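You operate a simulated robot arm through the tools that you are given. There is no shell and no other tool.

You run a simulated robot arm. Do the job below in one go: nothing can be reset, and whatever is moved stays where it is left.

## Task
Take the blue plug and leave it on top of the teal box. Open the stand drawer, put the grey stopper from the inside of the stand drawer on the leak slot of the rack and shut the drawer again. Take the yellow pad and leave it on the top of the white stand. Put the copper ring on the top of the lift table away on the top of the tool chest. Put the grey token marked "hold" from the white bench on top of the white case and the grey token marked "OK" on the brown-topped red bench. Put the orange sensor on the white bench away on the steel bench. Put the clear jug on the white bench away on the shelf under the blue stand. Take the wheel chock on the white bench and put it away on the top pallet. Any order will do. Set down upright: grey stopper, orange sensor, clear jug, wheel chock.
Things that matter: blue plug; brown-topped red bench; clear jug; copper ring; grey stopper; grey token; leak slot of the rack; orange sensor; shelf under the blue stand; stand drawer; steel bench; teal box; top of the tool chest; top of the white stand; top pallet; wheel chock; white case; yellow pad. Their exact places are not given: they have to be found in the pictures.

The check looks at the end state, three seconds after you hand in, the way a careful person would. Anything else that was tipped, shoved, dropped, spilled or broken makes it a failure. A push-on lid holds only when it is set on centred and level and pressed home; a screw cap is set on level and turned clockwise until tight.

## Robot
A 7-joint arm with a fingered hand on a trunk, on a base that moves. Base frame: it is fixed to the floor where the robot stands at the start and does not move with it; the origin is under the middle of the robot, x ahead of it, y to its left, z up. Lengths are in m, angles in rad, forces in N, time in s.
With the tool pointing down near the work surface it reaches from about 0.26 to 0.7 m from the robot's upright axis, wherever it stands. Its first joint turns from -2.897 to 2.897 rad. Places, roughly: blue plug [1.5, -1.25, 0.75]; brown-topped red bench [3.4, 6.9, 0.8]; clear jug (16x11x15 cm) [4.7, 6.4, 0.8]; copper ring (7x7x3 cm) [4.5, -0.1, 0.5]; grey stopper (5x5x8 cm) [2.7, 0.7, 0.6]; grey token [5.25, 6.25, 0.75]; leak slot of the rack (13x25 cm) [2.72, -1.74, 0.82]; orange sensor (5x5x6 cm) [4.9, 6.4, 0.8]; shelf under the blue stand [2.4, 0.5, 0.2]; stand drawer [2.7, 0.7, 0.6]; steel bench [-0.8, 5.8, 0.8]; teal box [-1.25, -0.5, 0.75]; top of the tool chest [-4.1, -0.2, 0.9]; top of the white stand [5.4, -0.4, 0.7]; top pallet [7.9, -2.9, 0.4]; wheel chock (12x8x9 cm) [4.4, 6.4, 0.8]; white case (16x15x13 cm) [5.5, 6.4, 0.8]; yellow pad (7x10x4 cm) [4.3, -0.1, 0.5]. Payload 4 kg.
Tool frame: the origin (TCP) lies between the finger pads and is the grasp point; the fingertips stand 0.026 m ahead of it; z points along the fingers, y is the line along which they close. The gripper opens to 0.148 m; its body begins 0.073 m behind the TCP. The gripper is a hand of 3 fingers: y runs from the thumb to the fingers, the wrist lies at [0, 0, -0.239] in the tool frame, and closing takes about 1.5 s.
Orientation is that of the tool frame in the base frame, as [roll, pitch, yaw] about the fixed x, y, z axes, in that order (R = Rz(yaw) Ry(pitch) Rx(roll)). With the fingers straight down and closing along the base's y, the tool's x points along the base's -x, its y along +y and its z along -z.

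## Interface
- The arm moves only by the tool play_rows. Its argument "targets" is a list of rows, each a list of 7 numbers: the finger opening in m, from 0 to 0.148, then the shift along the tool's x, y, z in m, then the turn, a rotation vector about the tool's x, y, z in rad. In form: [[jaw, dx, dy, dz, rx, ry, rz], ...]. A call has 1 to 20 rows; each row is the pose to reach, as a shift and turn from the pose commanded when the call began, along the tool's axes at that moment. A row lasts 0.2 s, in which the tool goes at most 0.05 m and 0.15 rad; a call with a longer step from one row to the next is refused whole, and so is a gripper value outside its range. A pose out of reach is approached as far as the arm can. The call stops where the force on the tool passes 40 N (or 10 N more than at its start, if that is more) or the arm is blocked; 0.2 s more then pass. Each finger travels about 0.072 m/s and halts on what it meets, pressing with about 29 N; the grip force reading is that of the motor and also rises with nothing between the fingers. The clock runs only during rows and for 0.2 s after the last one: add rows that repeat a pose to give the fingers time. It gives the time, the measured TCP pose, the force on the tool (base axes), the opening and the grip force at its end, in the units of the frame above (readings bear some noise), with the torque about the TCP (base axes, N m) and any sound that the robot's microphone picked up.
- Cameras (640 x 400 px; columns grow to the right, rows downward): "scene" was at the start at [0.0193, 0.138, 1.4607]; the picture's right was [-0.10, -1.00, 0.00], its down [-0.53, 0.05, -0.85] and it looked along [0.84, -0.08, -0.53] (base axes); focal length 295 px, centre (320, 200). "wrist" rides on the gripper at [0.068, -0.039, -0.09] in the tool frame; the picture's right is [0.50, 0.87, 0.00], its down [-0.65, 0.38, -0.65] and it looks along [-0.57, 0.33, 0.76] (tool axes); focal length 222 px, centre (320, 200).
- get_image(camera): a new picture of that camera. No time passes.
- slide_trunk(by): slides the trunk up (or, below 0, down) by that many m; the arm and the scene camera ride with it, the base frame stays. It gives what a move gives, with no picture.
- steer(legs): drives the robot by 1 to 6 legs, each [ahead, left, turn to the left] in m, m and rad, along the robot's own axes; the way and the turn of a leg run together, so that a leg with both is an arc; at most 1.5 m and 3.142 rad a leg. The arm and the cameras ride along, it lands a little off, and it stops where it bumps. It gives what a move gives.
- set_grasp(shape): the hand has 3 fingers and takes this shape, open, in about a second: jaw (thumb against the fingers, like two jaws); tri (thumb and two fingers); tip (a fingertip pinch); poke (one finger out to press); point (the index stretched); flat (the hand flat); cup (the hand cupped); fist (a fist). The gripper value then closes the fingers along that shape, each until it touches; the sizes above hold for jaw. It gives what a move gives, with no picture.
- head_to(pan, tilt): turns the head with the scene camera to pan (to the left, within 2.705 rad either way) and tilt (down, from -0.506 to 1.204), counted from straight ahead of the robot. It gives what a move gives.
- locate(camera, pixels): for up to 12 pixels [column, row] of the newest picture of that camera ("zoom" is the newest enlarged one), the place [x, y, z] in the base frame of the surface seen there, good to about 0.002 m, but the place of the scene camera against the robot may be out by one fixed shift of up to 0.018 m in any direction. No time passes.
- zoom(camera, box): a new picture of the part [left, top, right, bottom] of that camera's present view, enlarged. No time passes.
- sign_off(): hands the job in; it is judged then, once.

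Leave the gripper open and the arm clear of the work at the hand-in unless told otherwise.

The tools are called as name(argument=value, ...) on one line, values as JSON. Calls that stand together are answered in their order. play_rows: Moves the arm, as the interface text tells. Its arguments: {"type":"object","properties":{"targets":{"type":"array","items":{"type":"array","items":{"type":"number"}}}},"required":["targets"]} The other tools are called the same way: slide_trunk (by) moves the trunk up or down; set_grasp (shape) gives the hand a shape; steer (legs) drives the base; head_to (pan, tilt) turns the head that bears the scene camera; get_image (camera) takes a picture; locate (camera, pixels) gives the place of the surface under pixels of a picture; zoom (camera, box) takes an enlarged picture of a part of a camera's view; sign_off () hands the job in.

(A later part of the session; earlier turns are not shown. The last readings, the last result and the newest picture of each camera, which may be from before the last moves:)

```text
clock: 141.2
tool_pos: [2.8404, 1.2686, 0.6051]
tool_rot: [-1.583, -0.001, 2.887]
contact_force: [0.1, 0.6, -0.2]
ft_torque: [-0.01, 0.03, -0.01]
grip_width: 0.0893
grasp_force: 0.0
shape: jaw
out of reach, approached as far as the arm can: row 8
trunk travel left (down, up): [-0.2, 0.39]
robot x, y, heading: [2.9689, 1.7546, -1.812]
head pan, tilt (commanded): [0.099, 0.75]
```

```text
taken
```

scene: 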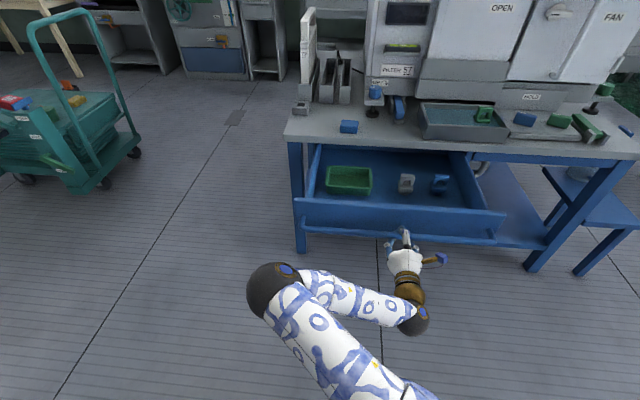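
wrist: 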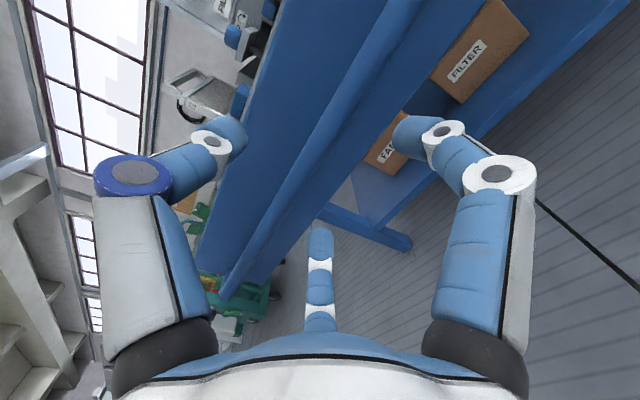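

The hand is clear of the bar. Raising it 0.25 m and turning it back to point down.

play_rows(targets=[[0.09, 0, -0.04, 0, 0, 0, 0], [0.09, 0, -0.085, 0, 0, 0, 0], [0.09, 0, -0.13, 0, 0, 0, 0], [0.09, 0, -0.175, 0, 0, 0, 0], [0.09, 0, -0.21, 0, -0.12, 0, 0], [0.09, 0, -0.23, 0, -0.26, 0, 0], [0.09, 0, -0.25, 0, -0.4, 0, 0], [0.09, 0, -0.25, 0, -0.54, 0, 0], [0.09, 0, -0.25, 0, -0.68, 0, 0], [0.09, 0, -0.25, 0, -0.82, 0, 0], [0.09, 0, -0.25, 0, -0.96, 0, 0], [0.09, 0, -0.25, 0, -1.1, 0, 0], [0.09, 0, -0.25, 0, -1.24, 0, 0], [0.09, 0, -0.25, 0, -1.38, 0, 0], [0.09, 0, -0.25, 0, -1.5, 0, 0], [0.1, 0, -0.25, 0, -1.56, 0, 0]])

get_image(camera="scene")

get_image(camera="wrist")

```text
clock: 144.6
tool_pos: [2.8394, 1.263, 0.8544]
tool_rot: [3.138, 0.0, 2.887]
contact_force: [-0.1, 0.7, 0.4]
ft_torque: [-0.04, 0.04, 0.01]
grip_width: 0.0999
grasp_force: 0.1
shape: jaw
out of reach, approached as far as the arm can: row 1, 2, 3, 4, 5
trunk travel left (down, up): [-0.2, 0.39]
robot x, y, heading: [2.977, 1.7572, -1.813]
head pan, tilt (commanded): [0.099, 0.75]
```

```text
taken
```

scene: 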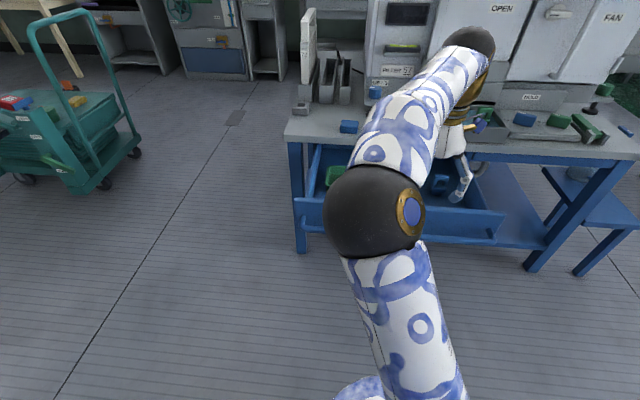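

```text
taken
```

wrist: 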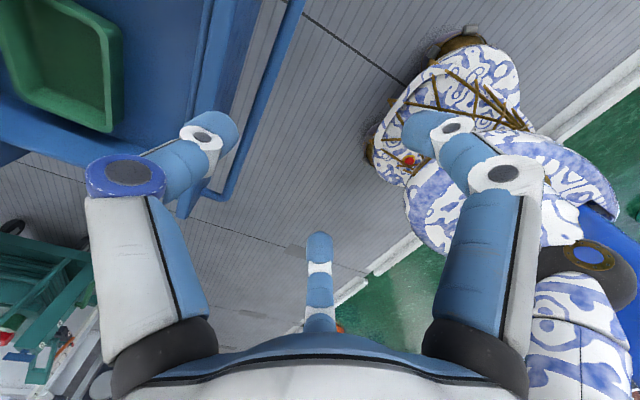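

Now tool-down again. I'll use this view to measure my own base radius, and then move closer to the drawer.

locate(camera="wrist", pixels=[[385, 120], [400, 90], [440, 60], [500, 60], [410, 200], [430, 240], [530, 150], [600, 190]])

play_rows(targets=[[0.1, 0, 0, 0, 0, 0, 0.14], [0.1, 0, 0, 0, 0, 0, 0.28], [0.1, 0, 0, 0, 0, 0, 0.42], [0.1, 0, 0, 0, 0, 0, 0.56], [0.1, 0, 0, 0, 0, 0, 0.7], [0.1, 0, 0, 0, 0, 0, 0.84], [0.1, 0, 0, 0, 0, 0, 0.98], [0.1, 0, 0, 0, 0, 0, 1.12], [0.1, 0, 0, 0, 0, 0, 1.26], [0.1, 0, 0, 0, 0, 0, 1.4], [0.1, 0, 0, 0, 0, 0, 1.54], [0.1, 0, 0, 0, 0, 0, 1.57]])

steer(legs=[[0.12, 0.0, 0.0]])

get_image(camera="wrist")

get_image(camera="scene")

```text
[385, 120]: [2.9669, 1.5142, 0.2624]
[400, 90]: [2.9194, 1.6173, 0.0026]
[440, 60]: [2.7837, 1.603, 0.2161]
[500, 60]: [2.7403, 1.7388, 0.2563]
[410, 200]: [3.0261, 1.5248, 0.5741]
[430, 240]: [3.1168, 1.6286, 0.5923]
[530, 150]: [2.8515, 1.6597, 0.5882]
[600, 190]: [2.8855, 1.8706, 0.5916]
```

```text
clock: 147.2
tool_pos: [2.8396, 1.2647, 0.8557]
tool_rot: [-3.14, -0.004, 1.314]
contact_force: [0.4, -0.8, 0.3]
ft_torque: [0.0, 0.0, 0.01]
grip_width: 0.0995
grasp_force: 0.1
shape: jaw
trunk travel left (down, up): [-0.2, 0.39]
robot x, y, heading: [2.9693, 1.7545, -1.814]
head pan, tilt (commanded): [0.099, 0.75]
```

```text
clock: 148.4
tool_pos: [2.8087, 1.1476, 0.8559]
tool_rot: [-3.139, -0.002, 1.315]
contact_force: [0.7, 0.1, 0.8]
ft_torque: [-0.01, -0.02, -0.01]
grip_width: 0.0997
grasp_force: 0.0
shape: jaw
trunk travel left (down, up): [-0.2, 0.39]
robot x, y, heading: [2.943, 1.6401, -1.812]
head pan, tilt (commanded): [0.099, 0.75]
```

```text
taken
```

wrist: 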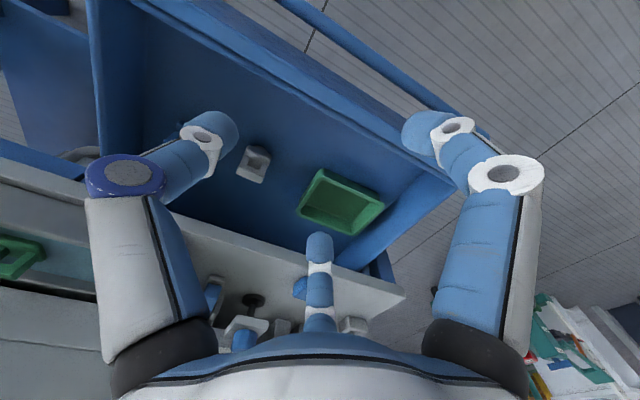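

```text
taken
```

scene: 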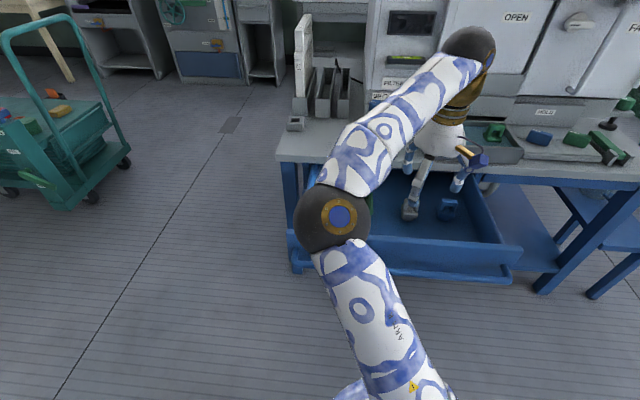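

Base radius ≈0.25 m. The stopper is visible at (253,163) in the wrist view. Zooming in.

zoom(camera="wrist", box=[200, 110, 400, 240])

locate(camera="wrist", pixels=[[253, 150], [243, 170], [265, 160], [254, 165], [260, 180], [280, 180], [230, 150], [300, 245], [300, 100], [250, 70]])

```text
3.08 times, centred on (300, 175) of wrist
```

zoom: 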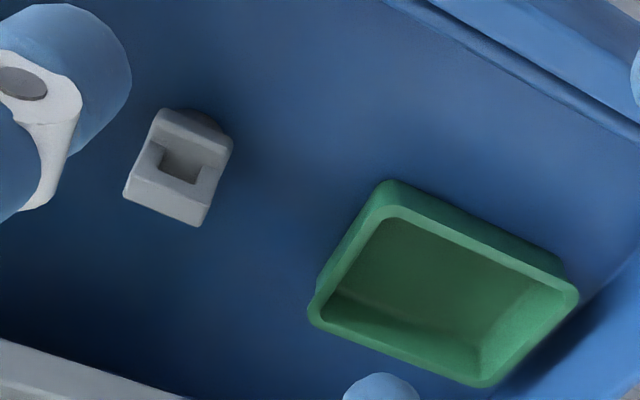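

```text
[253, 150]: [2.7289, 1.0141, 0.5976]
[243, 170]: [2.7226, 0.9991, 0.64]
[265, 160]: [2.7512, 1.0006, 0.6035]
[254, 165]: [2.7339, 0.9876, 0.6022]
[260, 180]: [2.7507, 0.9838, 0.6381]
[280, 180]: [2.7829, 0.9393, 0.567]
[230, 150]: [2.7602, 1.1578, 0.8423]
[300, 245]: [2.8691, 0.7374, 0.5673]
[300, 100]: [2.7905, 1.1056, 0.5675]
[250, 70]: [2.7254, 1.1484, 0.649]
```

The stopper has an arch handle spanning along the stand's long direction. I'll move the hand above it (z≈0.76) and look again.

play_rows(targets=[[0.1, -0.035, -0.008, 0, 0, 0, 0], [0.1, -0.07, -0.016, 0.0, 0, 0, 0], [0.1, -0.105, -0.024, 0.0, 0, 0, 0], [0.1, -0.14, -0.0327, 0.02, 0, 0, 0], [0.1, -0.1663, -0.0327, 0.05, 0, 0, 0], [0.1, -0.1663, -0.0327, 0.08, 0, 0, 0], [0.1, -0.1663, -0.0327, 0.08, 0, 0, 0]])

get_image(camera="wrist")

zoom(camera="wrist", box=[240, 70, 400, 200])

```text
clock: 150.0
tool_pos: [2.7454, 1.0111, 0.7737]
tool_rot: [-3.139, -0.001, 1.312]
contact_force: [0.2, 0.0, 0.2]
ft_torque: [0.0, 0.02, 0.04]
grip_width: 0.1
grasp_force: 0.1
shape: jaw
out of reach, approached as far as the arm can: row 4, 5, 6, 7
trunk travel left (down, up): [-0.2, 0.39]
robot x, y, heading: [2.9424, 1.642, -1.808]
head pan, tilt (commanded): [0.099, 0.75]
```

```text
taken
```

wrist: 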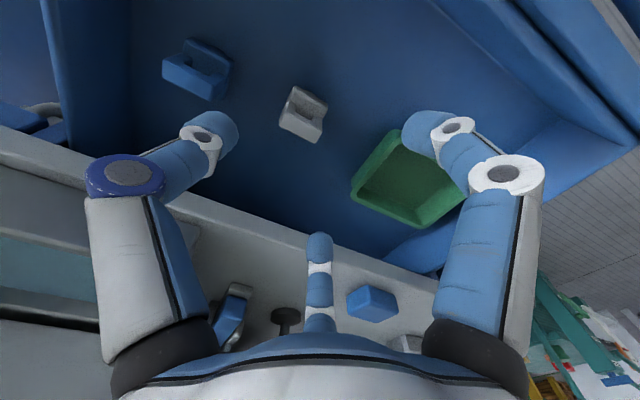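

```text
3.08 times, centred on (320, 135) of wrist
```

zoom: 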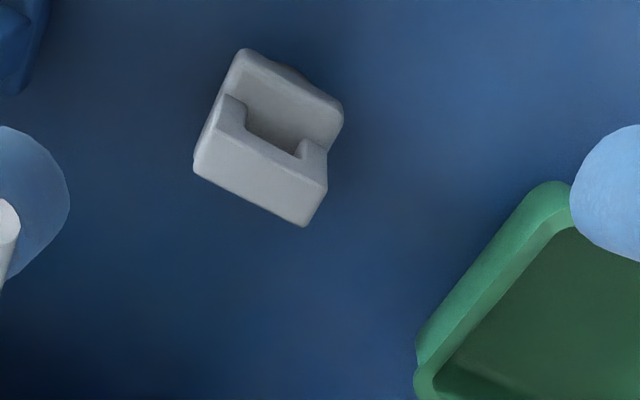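

The reach ended at 0.66 m. Locating the stopper's arch from this nearer view.

locate(camera="zoom", pixels=[[200, 165], [300, 220], [225, 110], [322, 170], [250, 170], [243, 55], [338, 110], [275, 120], [290, 75], [210, 140], [315, 190]])

steer(legs=[[0.06, -0.0, 0.0]])

```text
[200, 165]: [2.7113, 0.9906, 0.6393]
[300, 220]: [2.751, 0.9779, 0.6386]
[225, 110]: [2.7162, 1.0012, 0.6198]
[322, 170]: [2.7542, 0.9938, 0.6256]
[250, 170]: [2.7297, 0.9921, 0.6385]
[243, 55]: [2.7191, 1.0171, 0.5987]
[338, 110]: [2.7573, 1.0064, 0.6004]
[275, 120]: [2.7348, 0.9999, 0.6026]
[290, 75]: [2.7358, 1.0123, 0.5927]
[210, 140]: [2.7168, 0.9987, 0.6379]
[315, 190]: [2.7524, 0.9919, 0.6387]
```

```text
clock: 151.0
tool_pos: [2.7327, 0.9536, 0.7726]
tool_rot: [-3.14, -0.001, 1.317]
contact_force: [-0.2, 0.0, -0.3]
ft_torque: [0.0, -0.01, 0.01]
grip_width: 0.0995
grasp_force: 0.1
shape: jaw
trunk travel left (down, up): [-0.2, 0.39]
robot x, y, heading: [2.9243, 1.5849, -1.811]
head pan, tilt (commanded): [0.099, 0.75]
```

Stopper arch centre ≈ (2.732,0.989), top z 0.639. I moved the base 6 cm closer; now align above it and go down to z≈0.69 for a check.

play_rows(targets=[[0.1, 0.0345, -0.0093, 0.0, 0, 0, 0], [0.09, 0.0345, -0.0093, 0.04, 0, 0, 0], [0.09, 0.0345, -0.0093, 0.08, 0, 0, 0], [0.09, 0.0345, -0.0093, 0.08, 0, 0, 0]])

get_image(camera="wrist")

zoom(camera="wrist", box=[240, 70, 400, 200])

```text
clock: 152.0
tool_pos: [2.733, 0.9876, 0.6939]
tool_rot: [-3.139, 0.0, 1.314]
contact_force: [-0.2, -0.8, -1.1]
ft_torque: [-0.01, -0.02, 0.0]
grip_width: 0.0904
grasp_force: 0.0
shape: jaw
trunk travel left (down, up): [-0.2, 0.39]
robot x, y, heading: [2.9305, 1.5822, -1.805]
head pan, tilt (commanded): [0.099, 0.75]
```

```text
taken
```

wrist: 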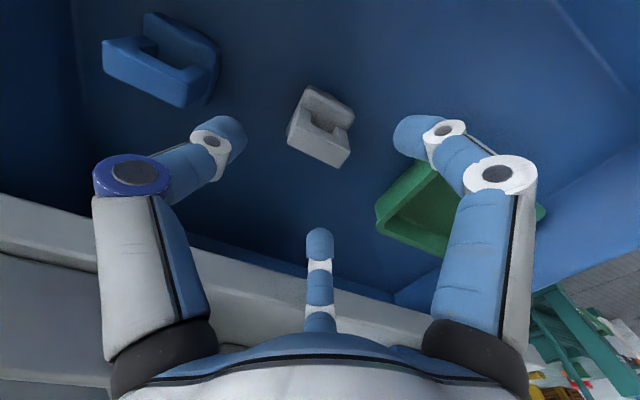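

```text
3.08 times, centred on (320, 135) of wrist
```

zoom: 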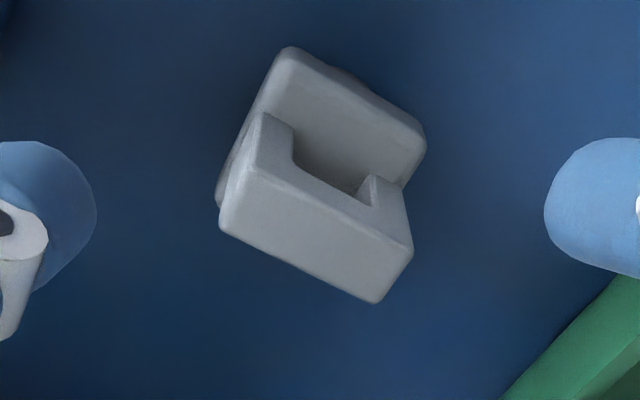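

locate(camera="zoom", pixels=[[230, 215], [375, 295], [405, 250], [245, 175], [320, 235], [290, 55], [420, 140], [265, 125], [400, 200]])

```text
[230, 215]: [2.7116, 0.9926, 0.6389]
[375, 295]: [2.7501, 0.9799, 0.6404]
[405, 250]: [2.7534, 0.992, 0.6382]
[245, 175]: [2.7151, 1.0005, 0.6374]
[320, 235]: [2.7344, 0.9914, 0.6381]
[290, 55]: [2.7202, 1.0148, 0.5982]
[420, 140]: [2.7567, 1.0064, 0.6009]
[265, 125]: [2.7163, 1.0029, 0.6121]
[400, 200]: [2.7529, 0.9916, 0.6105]
```

Arch top centre (2.733,0.991). Small correction, then down to z≈0.632 and close.

play_rows(targets=[[0.09, 0.003, 0.0, 0.03, 0, 0, 0], [0.09, 0.003, 0.0, 0.05, 0, 0, 0], [0.09, 0.003, 0.0, 0.061, 0, 0, 0], [0.075, 0.003, 0.0, 0.061, 0, 0, 0], [0.055, 0.003, 0.0, 0.061, 0, 0, 0], [0.035, 0.003, 0.0, 0.061, 0, 0, 0], [0.02, 0.003, 0.0, 0.061, 0, 0, 0], [0.02, 0.003, 0.0, 0.061, 0, 0, 0]])

get_image(camera="wrist")

```text
clock: 153.8
tool_pos: [2.7331, 0.9929, 0.6326]
tool_rot: [-3.141, -0.002, 1.315]
contact_force: [-1.1, 0.5, 1.7]
ft_torque: [0.03, 0.04, 0.04]
grip_width: 0.0205
grasp_force: 0.1
shape: jaw
trunk travel left (down, up): [-0.2, 0.39]
robot x, y, heading: [2.9283, 1.582, -1.809]
head pan, tilt (commanded): [0.099, 0.75]
```

```text
taken
```

wrist: 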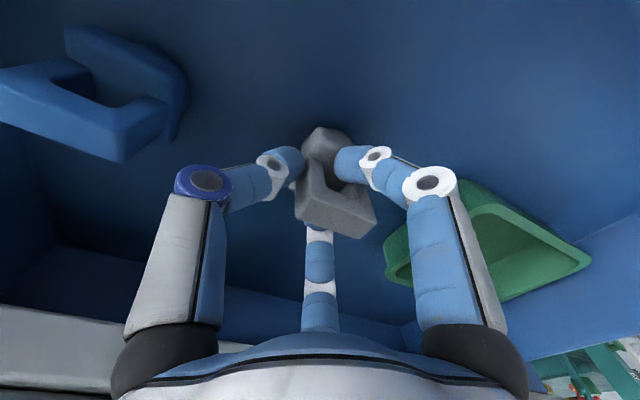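

Grip reads 0.0205 with no force—zooming in to see what happened.

zoom(camera="wrist", box=[230, 100, 430, 260])

```text
2.50 times, centred on (330, 180) of wrist
```

zoom: 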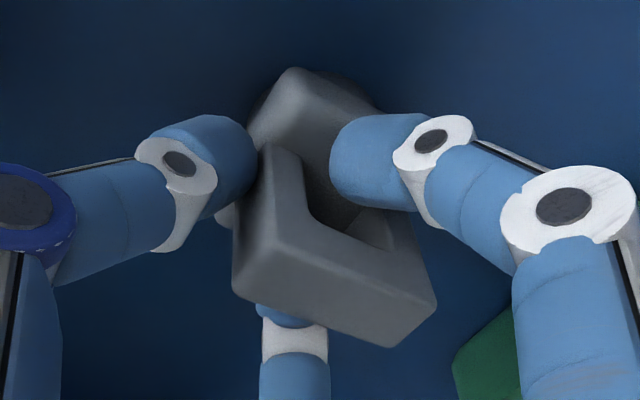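

The two fingers straddled the thin arch instead of gripping it. I'll open and grip lower, around the round 5 cm body (TCP z≈0.605).

play_rows(targets=[[0.04, 0, 0, 0, 0, 0, 0], [0.06, 0, 0, 0, 0, 0, 0], [0.08, 0, 0, 0, 0, 0, 0], [0.1, 0, 0, 0, 0, 0, 0], [0.1, 0, 0, 0, 0, 0, 0]])

get_image(camera="wrist")

zoom(camera="wrist", box=[230, 80, 430, 240])

```text
clock: 155.0
tool_pos: [2.7343, 0.9917, 0.6318]
tool_rot: [-3.14, -0.001, 1.315]
contact_force: [0.2, -0.1, 0.9]
ft_torque: [-0.03, -0.01, 0.0]
grip_width: 0.0995
grasp_force: 0.0
shape: jaw
trunk travel left (down, up): [-0.2, 0.39]
robot x, y, heading: [2.9311, 1.5833, -1.81]
head pan, tilt (commanded): [0.099, 0.75]
```

```text
taken
```

wrist: 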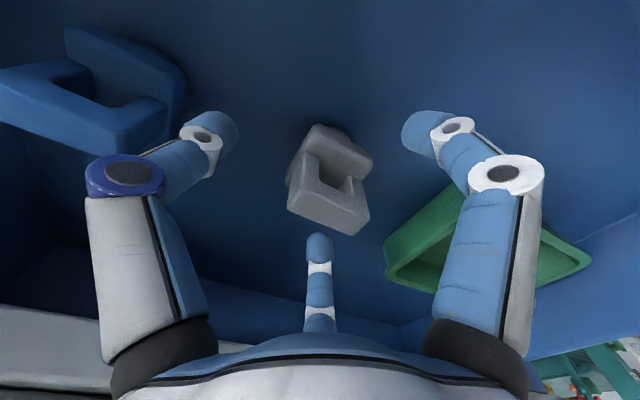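

```text
2.50 times, centred on (330, 160) of wrist
```

zoom: 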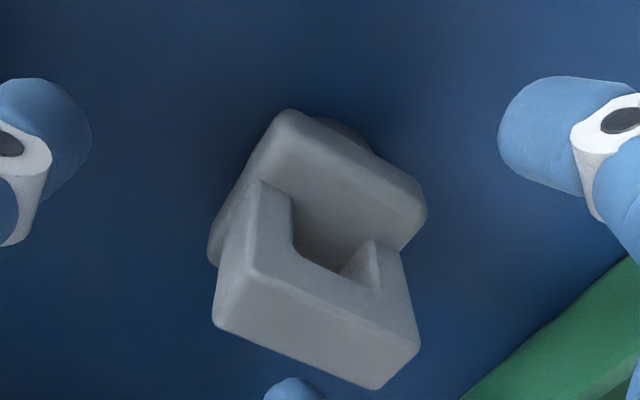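

The stopper stands unmoved. Lowering 2.8 cm and closing around the body.

play_rows(targets=[[0.1, 0, 0, 0.015, 0, 0, 0], [0.1, 0, 0, 0.027, 0, 0, 0], [0.085, 0, 0, 0.027, 0, 0, 0], [0.07, 0, 0, 0.027, 0, 0, 0], [0.055, 0, 0, 0.027, 0, 0, 0], [0.04, 0, 0, 0.027, 0, 0, 0], [0.02, 0, 0, 0.027, 0, 0, 0], [0.01, 0, 0, 0.027, 0, 0, 0], [0.01, 0, 0, 0.027, 0, 0, 0]])

get_image(camera="wrist")

zoom(camera="wrist", box=[230, 80, 430, 240])

```text
clock: 157.0
tool_pos: [2.7336, 0.9915, 0.6053]
tool_rot: [-3.14, -0.003, 1.314]
contact_force: [0.6, -0.3, 0.2]
ft_torque: [-0.02, 0.0, 0.01]
grip_width: 0.0367
grasp_force: 29.0
shape: jaw
trunk travel left (down, up): [-0.2, 0.39]
robot x, y, heading: [2.9308, 1.5795, -1.811]
head pan, tilt (commanded): [0.099, 0.75]
```

```text
taken
```

wrist: 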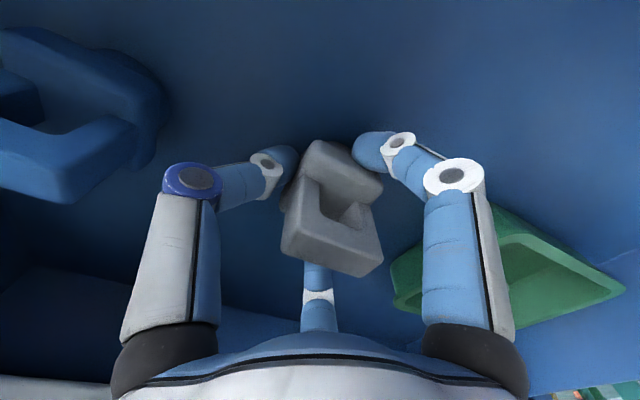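

```text
2.50 times, centred on (330, 160) of wrist
```

zoom: 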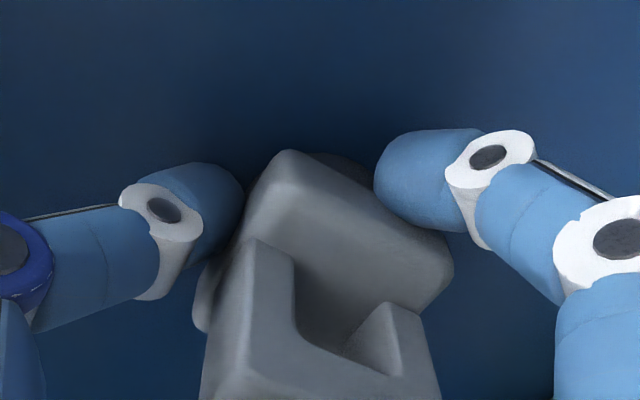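

Gripped at 0.0367 m with 29 N. Lifting 3 cm first and checking that it stays upright.

play_rows(targets=[[0.01, 0, 0, -0.01, 0, 0, 0], [0.01, 0, 0, -0.025, 0, 0, 0], [0.01, 0, 0, -0.05, 0, 0, 0], [0.01, 0, 0, -0.08, 0, 0, 0], [0.01, 0, 0, -0.08, 0, 0, 0]])

get_image(camera="wrist")

get_image(camera="scene")

```text
clock: 158.2
tool_pos: [2.7339, 0.9911, 0.6856]
tool_rot: [-3.14, -0.001, 1.315]
contact_force: [0.4, -0.9, -1.5]
ft_torque: [0.01, 0.0, -0.02]
grip_width: 0.0367
grasp_force: 29.1
shape: jaw
trunk travel left (down, up): [-0.2, 0.39]
robot x, y, heading: [2.9284, 1.5828, -1.813]
head pan, tilt (commanded): [0.099, 0.75]
```

```text
taken
```

wrist: 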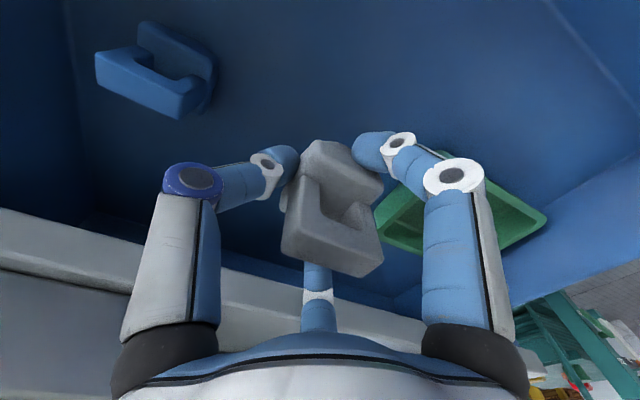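

```text
taken
```

scene: 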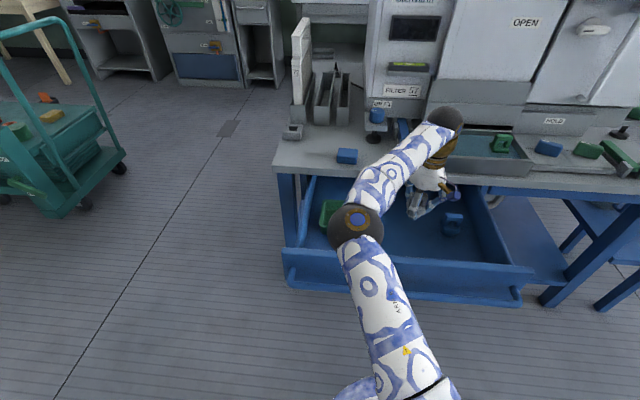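

The stopper is held upright (bottom 3.8 cm below the TCP). I'll raise and retract the arm, raise the trunk, and drive around to the rack; the drawer will be shut afterwards with the free hand.

play_rows(targets=[[0.01, 0, 0, -0.04, 0, 0, 0], [0.01, 0, 0, -0.08, 0, 0, 0], [0.01, 0, 0, -0.12, 0, 0, 0], [0.01, 0.04, 0.01, -0.14, 0, 0, 0], [0.01, 0.08, 0.03, -0.14, 0, 0, 0], [0.01, 0.12, 0.05, -0.14, 0, 0, 0], [0.01, 0.16, 0.07, -0.14, 0, 0, 0], [0.01, 0.2, 0.08, -0.14, 0, 0, 0], [0.01, 0.22, 0.09, -0.14, 0, 0, 0]])

slide_trunk(by=0.3)

steer(legs=[[-0.05, 0.95, 0.0], [1.15, 0, 0], [1.1, 0, 0]])

head_to(pan=0.0, tilt=0.6)

get_image(camera="scene")

```text
clock: 160.2
tool_pos: [2.8764, 1.1828, 0.8257]
tool_rot: [-3.141, -0.002, 1.315]
contact_force: [-0.4, 0.0, -1.2]
ft_torque: [-0.03, 0.01, -0.02]
grip_width: 0.0363
grasp_force: 29.3
shape: jaw
trunk travel left (down, up): [-0.2, 0.39]
robot x, y, heading: [2.9311, 1.5817, -1.813]
head pan, tilt (commanded): [0.099, 0.75]
```

```text
clock: 163.2
tool_pos: [2.8764, 1.1817, 1.1262]
tool_rot: [-3.141, 0.0, 1.317]
contact_force: [-0.1, -0.2, -2.0]
ft_torque: [0.0, 0.01, -0.04]
grip_width: 0.0361
grasp_force: 28.9
shape: jaw
trunk travel left (down, up): [-0.5, 0.09]
robot x, y, heading: [2.9282, 1.5856, -1.816]
head pan, tilt (commanded): [0.099, 0.75]
```

```text
clock: 178.8
tool_pos: [3.2732, -1.1895, 1.1255]
tool_rot: [-3.141, -0.002, 1.323]
contact_force: [-0.6, 0.3, -1.0]
ft_torque: [-0.04, 0.02, 0.01]
grip_width: 0.0364
grasp_force: 29.1
shape: jaw
trunk travel left (down, up): [-0.5, 0.09]
robot x, y, heading: [3.3209, -0.7886, -1.804]
head pan, tilt (commanded): [0.099, 0.75]
```

```text
clock: 179.5
tool_pos: [3.2725, -1.1891, 1.1264]
tool_rot: [-3.139, -0.002, 1.322]
contact_force: [0.6, 0.1, -1.3]
ft_torque: [-0.02, -0.03, 0.01]
grip_width: 0.0363
grasp_force: 28.8
shape: jaw
trunk travel left (down, up): [-0.5, 0.09]
robot x, y, heading: [3.3238, -0.7873, -1.803]
head pan, tilt (commanded): [0.0, 0.6]
```

```text
taken
```

scene: 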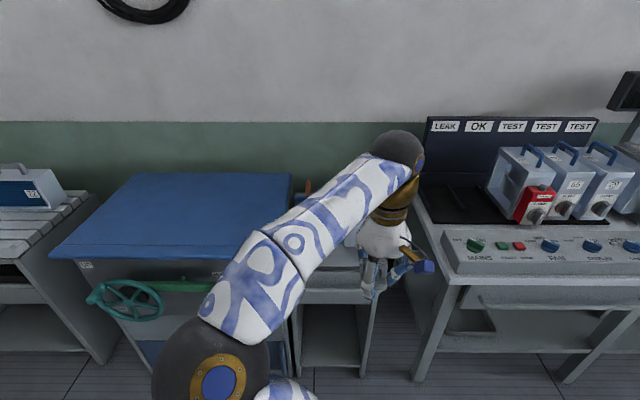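

I see the rack: LEAK slot is the leftmost, at about (455,195). Zooming in and locating its edges.

zoom(camera="scene", box=[400, 100, 640, 290])

```text
2.11 times, centred on (520, 195) of scene
```

zoom: 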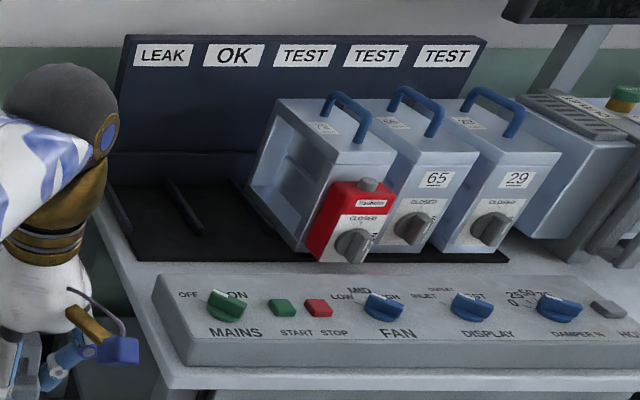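

locate(camera="zoom", pixels=[[155, 220], [120, 190], [138, 258], [188, 210], [165, 180], [200, 235], [255, 230], [125, 235], [160, 55], [230, 55], [150, 190], [195, 380]])

```text
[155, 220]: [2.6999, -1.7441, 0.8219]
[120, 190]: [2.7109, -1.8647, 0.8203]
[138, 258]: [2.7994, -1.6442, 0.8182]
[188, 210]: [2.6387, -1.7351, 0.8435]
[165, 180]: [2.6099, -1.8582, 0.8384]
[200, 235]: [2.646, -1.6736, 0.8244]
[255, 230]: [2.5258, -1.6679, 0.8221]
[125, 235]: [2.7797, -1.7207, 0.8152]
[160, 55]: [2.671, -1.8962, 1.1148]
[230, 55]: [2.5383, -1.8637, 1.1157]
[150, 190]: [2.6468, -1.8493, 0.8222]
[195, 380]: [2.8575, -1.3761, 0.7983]
```

LEAK slot: floor z≈0.815, about u=3.045 wide 13 cm, centre ≈ (2.71,-1.74). I'll move right 0.41 m and ahead 0.35 m so it's within reach.

steer(legs=[[0.0, -0.415, 0.0], [0.34, 0, 0]])

get_image(camera="wrist")

get_image(camera="scene")

```text
clock: 183.8
tool_pos: [2.8035, -1.4232, 1.126]
tool_rot: [-3.141, -0.003, 1.329]
contact_force: [-0.7, -0.2, -0.7]
ft_torque: [-0.01, -0.01, 0.02]
grip_width: 0.0361
grasp_force: 29.0
shape: jaw
trunk travel left (down, up): [-0.5, 0.09]
robot x, y, heading: [2.8532, -1.0237, -1.795]
head pan, tilt (commanded): [0.0, 0.6]
```

```text
taken
```

wrist: 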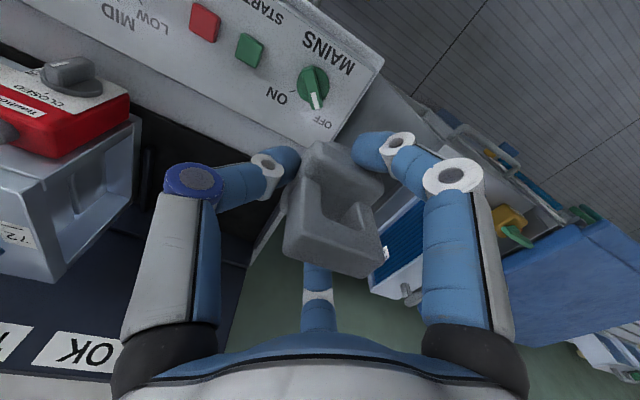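

```text
taken
```

scene: 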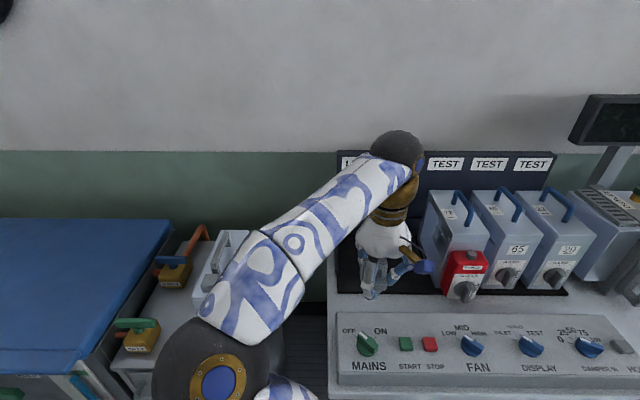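

Moving the hand forward over the slot at the present height, then looking with the wrist camera.

play_rows(targets=[[0.01, -0.045, -0.002, 0, 0, 0, 0], [0.01, -0.09, -0.004, 0, 0, 0, 0], [0.01, -0.135, -0.006, 0, 0, 0, 0], [0.01, -0.18, -0.008, 0, 0, 0, 0], [0.01, -0.22, -0.01, 0.01, 0, 0, 0], [0.01, -0.26, -0.012, 0.03, 0, 0, 0], [0.01, -0.29, -0.014, 0.06, 0, 0, 0], [0.01, -0.31, -0.016, 0.1, 0, 0, 0]])

get_image(camera="wrist")

get_image(camera="scene")

```text
clock: 185.6
tool_pos: [2.7326, -1.6919, 1.0296]
tool_rot: [-3.14, -0.003, 1.329]
contact_force: [-0.6, 0.1, -0.7]
ft_torque: [-0.01, 0.0, -0.03]
grip_width: 0.0363
grasp_force: 28.9
shape: jaw
out of reach, approached as far as the arm can: row 7, 8
trunk travel left (down, up): [-0.5, 0.09]
robot x, y, heading: [2.8493, -1.024, -1.797]
head pan, tilt (commanded): [0.0, 0.6]
```

```text
taken
```

wrist: 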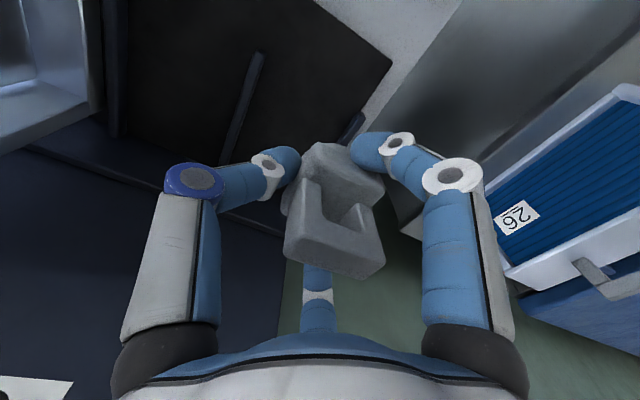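

```text
taken
```

scene: 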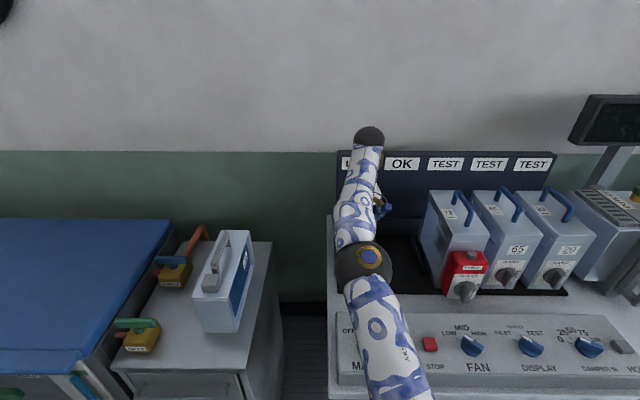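

Reach-limited at 0.68 m at this height; it will extend lower. I see the slot between the divider (245,105) and the left ridge (355,128). Locating.

locate(camera="wrist", pixels=[[300, 100], [388, 66], [356, 125], [258, 60], [235, 145], [350, 80], [320, 10], [280, 40], [320, 120], [225, 165], [120, 60], [270, 225]])

zoom(camera="wrist", box=[180, 0, 440, 160])

```text
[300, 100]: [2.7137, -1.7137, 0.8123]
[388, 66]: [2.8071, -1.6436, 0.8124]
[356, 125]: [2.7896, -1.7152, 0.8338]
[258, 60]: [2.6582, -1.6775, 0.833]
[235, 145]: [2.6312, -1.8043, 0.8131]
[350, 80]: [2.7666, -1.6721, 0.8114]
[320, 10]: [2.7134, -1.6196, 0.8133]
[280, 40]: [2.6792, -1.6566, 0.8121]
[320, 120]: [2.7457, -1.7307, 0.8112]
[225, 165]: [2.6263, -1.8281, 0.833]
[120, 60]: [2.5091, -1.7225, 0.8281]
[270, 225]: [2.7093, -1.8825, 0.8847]
```

```text
2.46 times, centred on (310, 80) of wrist
```

zoom: 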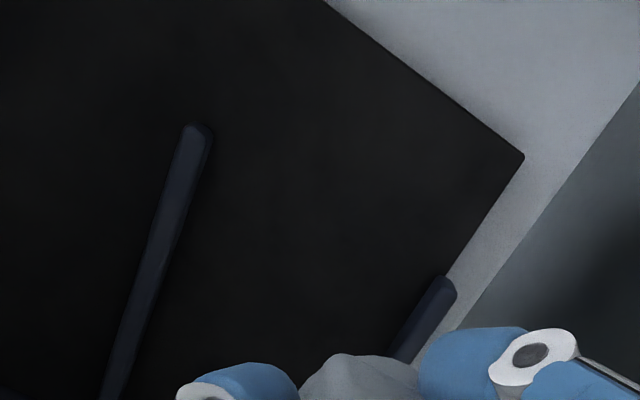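

Slot floor z=0.812, centre u=3.049, ridges 13 cm apart. I'll go down to z≈0.87 while moving 4.8 cm further in, then check.

play_rows(targets=[[0.01, 0.0, -0.003, 0.04, 0, 0, 0], [0.01, -0.015, -0.005, 0.075, 0, 0, 0], [0.01, -0.03, -0.007, 0.11, 0, 0, 0], [0.01, -0.048, -0.007, 0.14, 0, 0, 0], [0.01, -0.048, -0.007, 0.16, 0, 0, 0], [0.01, -0.048, -0.007, 0.16, 0, 0, 0]])

get_image(camera="wrist")

get_image(camera="scene")

```text
clock: 187.0
tool_pos: [2.7178, -1.7284, 0.8697]
tool_rot: [-3.14, 0.0, 1.33]
contact_force: [-0.6, 0.5, -0.7]
ft_torque: [0.02, -0.02, 0.02]
grip_width: 0.0361
grasp_force: 29.4
shape: jaw
out of reach, approached as far as the arm can: row 4, 5, 6
trunk travel left (down, up): [-0.5, 0.09]
robot x, y, heading: [2.8503, -1.0261, -1.798]
head pan, tilt (commanded): [0.0, 0.6]
```

```text
taken
```

wrist: 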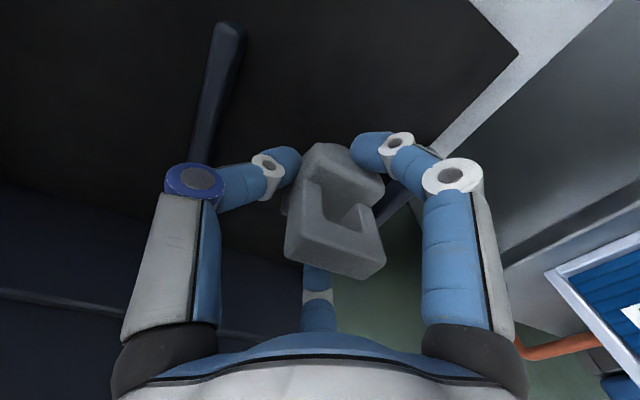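

```text
taken
```

scene: 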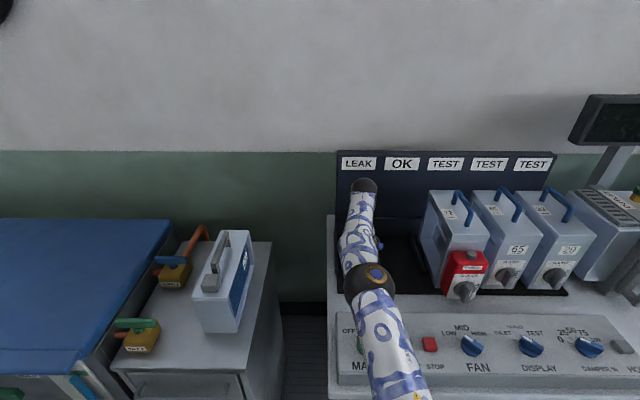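

Position u=3.050, v=-1.03: inside the slot between the ridges. Lowering to just above contact.

play_rows(targets=[[0.01, 0, 0, 0.008, 0, 0, 0], [0.01, 0, 0, 0.014, 0, 0, 0], [0.01, 0, 0, 0.016, 0, 0, 0], [0.01, 0, 0, 0.016, 0, 0, 0]])

```text
clock: 188.0
tool_pos: [2.7181, -1.7276, 0.8531]
tool_rot: [3.141, 0.0, 1.33]
contact_force: [0.8, 0.8, -0.5]
ft_torque: [-0.03, 0.01, -0.02]
grip_width: 0.0358
grasp_force: 28.8
shape: jaw
trunk travel left (down, up): [-0.5, 0.09]
robot x, y, heading: [2.8512, -1.0235, -1.799]
head pan, tilt (commanded): [0.0, 0.6]
```

play_rows(targets=[[0.01, 0, 0, 0.001, 0, 0, 0], [0.01, 0, 0, 0.002, 0, 0, 0], [0.01, 0, 0, 0.002, 0, 0, 0]])

```text
clock: 188.8
tool_pos: [2.7179, -1.7277, 0.8502]
tool_rot: [-3.14, -0.002, 1.332]
contact_force: [0.5, 0.6, -1.4]
ft_torque: [-0.02, 0.0, 0.0]
grip_width: 0.0363
grasp_force: 29.0
shape: jaw
trunk travel left (down, up): [-0.5, 0.09]
robot x, y, heading: [2.8504, -1.0221, -1.794]
head pan, tilt (commanded): [0.0, 0.6]
```

No contact yet at 0.850 (force −1.4 N = weight). One more millimetre or so at a time.

play_rows(targets=[[0.01, 0, 0, 0.001, 0, 0, 0], [0.01, 0, 0, 0.0015, 0, 0, 0], [0.01, 0, 0, 0.0015, 0, 0, 0]])

```text
clock: 189.6
tool_pos: [2.7181, -1.7285, 0.8494]
tool_rot: [-3.139, -0.001, 1.33]
contact_force: [0.1, -0.1, -0.5]
ft_torque: [-0.03, -0.01, -0.01]
grip_width: 0.0361
grasp_force: 29.3
shape: jaw
trunk travel left (down, up): [-0.5, 0.09]
robot x, y, heading: [2.8542, -1.0225, -1.804]
head pan, tilt (commanded): [0.0, 0.6]
```

play_rows(targets=[[0.01, 0, 0, 0.001, 0, 0, 0], [0.01, 0, 0, 0.0015, 0, 0, 0], [0.01, 0, 0, 0.0015, 0, 0, 0]])

```text
clock: 190.4
tool_pos: [2.7176, -1.7279, 0.8487]
tool_rot: [-3.14, -0.003, 1.329]
contact_force: [-1.0, 0.3, 4.3]
ft_torque: [-0.03, -0.13, -0.03]
grip_width: 0.0363
grasp_force: 29.7
shape: jaw
trunk travel left (down, up): [-0.5, 0.09]
robot x, y, heading: [2.8515, -1.0251, -1.796]
head pan, tilt (commanded): [0.0, 0.6]
```

Contact (4.3 N). Opening slowly in place.

play_rows(targets=[[0.038, 0, 0, 0, 0, 0, 0], [0.044, 0, 0, 0, 0, 0, 0], [0.052, 0, 0, 0, 0, 0, 0], [0.065, 0, 0, 0, 0, 0, 0], [0.08, 0, 0, 0, 0, 0, 0], [0.09, 0, 0, 0, 0, 0, 0], [0.09, 0, 0, 0, 0, 0, 0]])

get_image(camera="wrist")

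```text
clock: 192.0
tool_pos: [2.7184, -1.7276, 0.8481]
tool_rot: [-3.139, -0.001, 1.329]
contact_force: [-0.2, -0.3, -0.3]
ft_torque: [0.02, -0.04, 0.05]
grip_width: 0.0894
grasp_force: 0.1
shape: jaw
trunk travel left (down, up): [-0.5, 0.09]
robot x, y, heading: [2.8511, -1.0212, -1.799]
head pan, tilt (commanded): [0.0, 0.6]
```

```text
taken
```

wrist: 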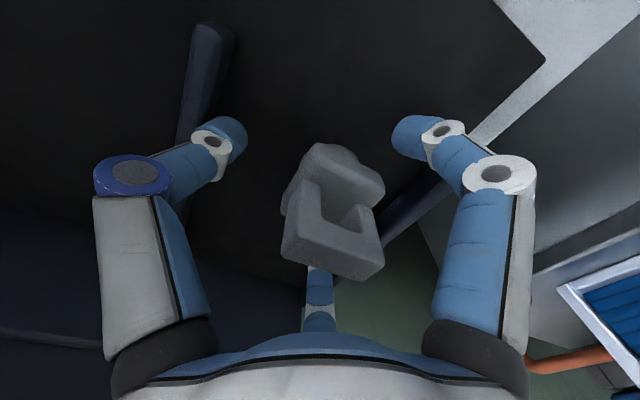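

The stopper stands upright in the LEAK slot. I'll raise by the trunk (0.09 m) so the hand leaves straight up, then retract.

slide_trunk(by=0.088)

play_rows(targets=[[0.1, 0.01, 0, -0.03, 0, 0, 0], [0.12, 0.04, 0, -0.06, 0, 0, 0], [0.14, 0.08, 0, -0.08, 0, 0, 0], [0.148, 0.12, 0, -0.1, 0, 0, 0], [0.148, 0.165, 0, -0.11, 0, 0, 0], [0.148, 0.21, 0, -0.11, 0, 0, 0], [0.148, 0.255, 0, -0.11, 0, 0, 0], [0.148, 0.3, 0, -0.11, 0, 0, 0]])

steer(legs=[[-0.3, 0.25, 0.0]])

get_image(camera="scene")

zoom(camera="scene", box=[340, 120, 560, 280])

```text
clock: 193.2
tool_pos: [2.7187, -1.7266, 0.9352]
tool_rot: [-3.139, -0.004, 1.329]
contact_force: [0.4, -0.3, 0.4]
ft_torque: [0.0, 0.03, -0.03]
grip_width: 0.0893
grasp_force: 0.1
shape: jaw
trunk travel left (down, up): [-0.588, 0.002]
robot x, y, heading: [2.8475, -1.0267, -1.799]
head pan, tilt (commanded): [0.0, 0.6]
```

```text
clock: 195.0
tool_pos: [2.7931, -1.4366, 1.0466]
tool_rot: [-3.138, -0.002, 1.331]
contact_force: [0.8, -0.1, 0.8]
ft_torque: [-0.02, -0.04, -0.03]
grip_width: 0.1479
grasp_force: 0.0
shape: jaw
trunk travel left (down, up): [-0.588, 0.002]
robot x, y, heading: [2.8502, -1.0211, -1.795]
head pan, tilt (commanded): [0.0, 0.6]
```

```text
clock: 197.5
tool_pos: [3.1029, -1.2003, 1.0466]
tool_rot: [-3.14, -0.002, 1.329]
contact_force: [0.0, 0.1, -0.2]
ft_torque: [0.04, 0.04, -0.01]
grip_width: 0.1482
grasp_force: 0.0
shape: jaw
trunk travel left (down, up): [-0.588, 0.002]
robot x, y, heading: [3.1618, -0.7884, -1.805]
head pan, tilt (commanded): [0.0, 0.6]
```

```text
taken
```

scene: 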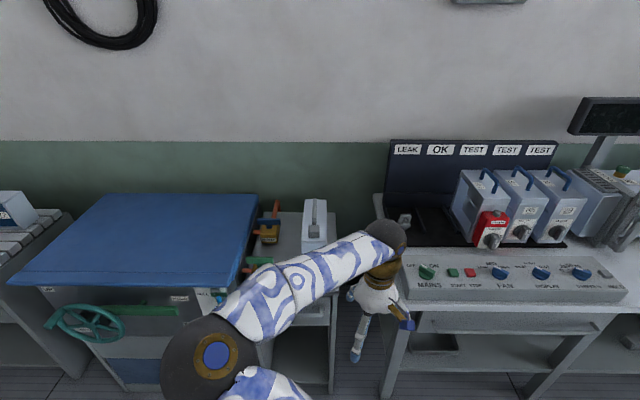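

```text
2.50 times, centred on (450, 200) of scene
```

zoom: 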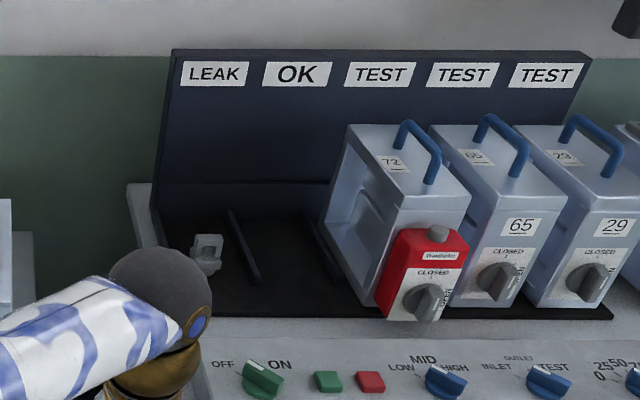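

The stopper stands in the LEAK slot. Now driving back around to the drawer side to shut it.

steer(legs=[[0, 0.16, -0.005], [-1.2, 0, 0], [-1.2, 0, 0], [0, -0.93, 0]])

slide_trunk(by=-0.2)

head_to(pan=0.1, tilt=0.8)

get_image(camera="scene")

get_image(camera="wrist")

```text
clock: 214.9
tool_pos: [2.8609, 1.3297, 1.0454]
tool_rot: [-3.141, -0.001, 1.311]
contact_force: [0.2, 1.6, 0.2]
ft_torque: [-0.02, -0.02, 0.0]
grip_width: 0.1479
grasp_force: 0.0
shape: jaw
trunk travel left (down, up): [-0.588, 0.002]
robot x, y, heading: [2.9235, 1.7369, -1.816]
head pan, tilt (commanded): [0.0, 0.6]
```

```text
clock: 217.0
tool_pos: [2.8604, 1.3288, 0.8462]
tool_rot: [-3.141, -0.002, 1.311]
contact_force: [0.7, 0.3, 0.5]
ft_torque: [0.01, -0.03, 0.04]
grip_width: 0.1477
grasp_force: 0.0
shape: jaw
trunk travel left (down, up): [-0.388, 0.202]
robot x, y, heading: [2.9281, 1.7457, -1.818]
head pan, tilt (commanded): [0.0, 0.6]
```

```text
clock: 217.8
tool_pos: [2.8599, 1.3289, 0.8464]
tool_rot: [-3.14, -0.001, 1.311]
contact_force: [-0.5, -0.2, 0.8]
ft_torque: [0.0, 0.0, -0.02]
grip_width: 0.1475
grasp_force: 0.0
shape: jaw
trunk travel left (down, up): [-0.388, 0.202]
robot x, y, heading: [2.9284, 1.7419, -1.821]
head pan, tilt (commanded): [0.099, 0.799]
```

```text
taken
```

scene: 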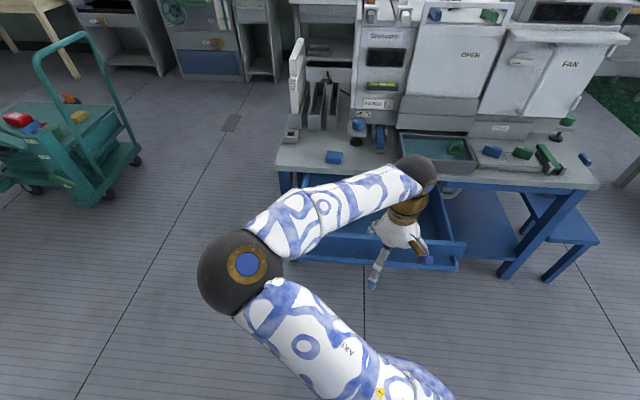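

```text
taken
```

wrist: 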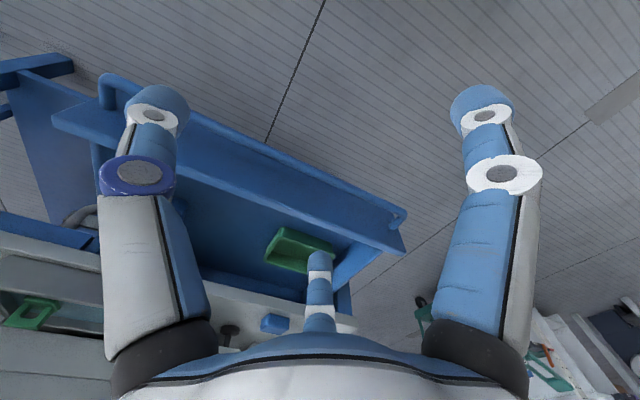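

The open drawer and bar are visible. Locating the bar, then lowering the closed hand in front of it.

locate(camera="wrist", pixels=[[250, 140], [300, 165], [350, 190], [395, 215], [300, 195], [100, 85]])

play_rows(targets=[[0.11, 0, 0, 0.03, 0, 0, 0], [0.08, 0, 0, 0.06, 0, 0, 0], [0.05, 0, 0, 0.09, 0, 0, 0], [0.02, 0, 0, 0.12, 0, 0, 0], [0.0, 0, 0, 0.15, 0, 0, 0], [0.0, 0.0, 0, 0.19, 0, 0, 0], [0.0, 0.0, 0, 0.23, 0, 0, 0], [0.0, 0.0, 0, 0.24, 0, 0, 0]])

get_image(camera="wrist")

get_image(camera="scene")

```text
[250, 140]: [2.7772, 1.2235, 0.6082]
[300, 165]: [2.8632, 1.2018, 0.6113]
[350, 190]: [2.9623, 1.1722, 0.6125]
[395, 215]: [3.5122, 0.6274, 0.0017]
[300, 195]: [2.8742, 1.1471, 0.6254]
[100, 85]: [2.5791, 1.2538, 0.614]
```

```text
clock: 219.6
tool_pos: [2.8601, 1.3291, 0.6062]
tool_rot: [-3.141, -0.004, 1.312]
contact_force: [-0.5, -0.3, 0.3]
ft_torque: [-0.01, 0.03, -0.03]
grip_width: 0.0
grasp_force: 28.8
shape: jaw
trunk travel left (down, up): [-0.388, 0.202]
robot x, y, heading: [2.9252, 1.743, -1.812]
head pan, tilt (commanded): [0.099, 0.799]
```

```text
taken
```

wrist: 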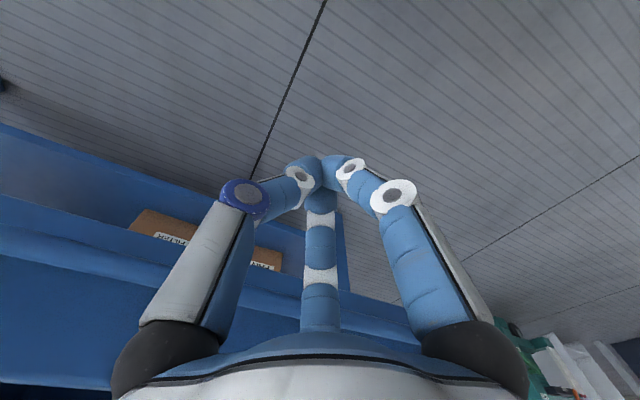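

```text
taken
```

scene: 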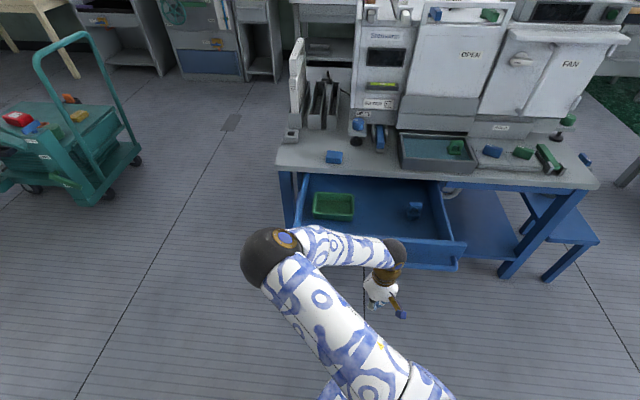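

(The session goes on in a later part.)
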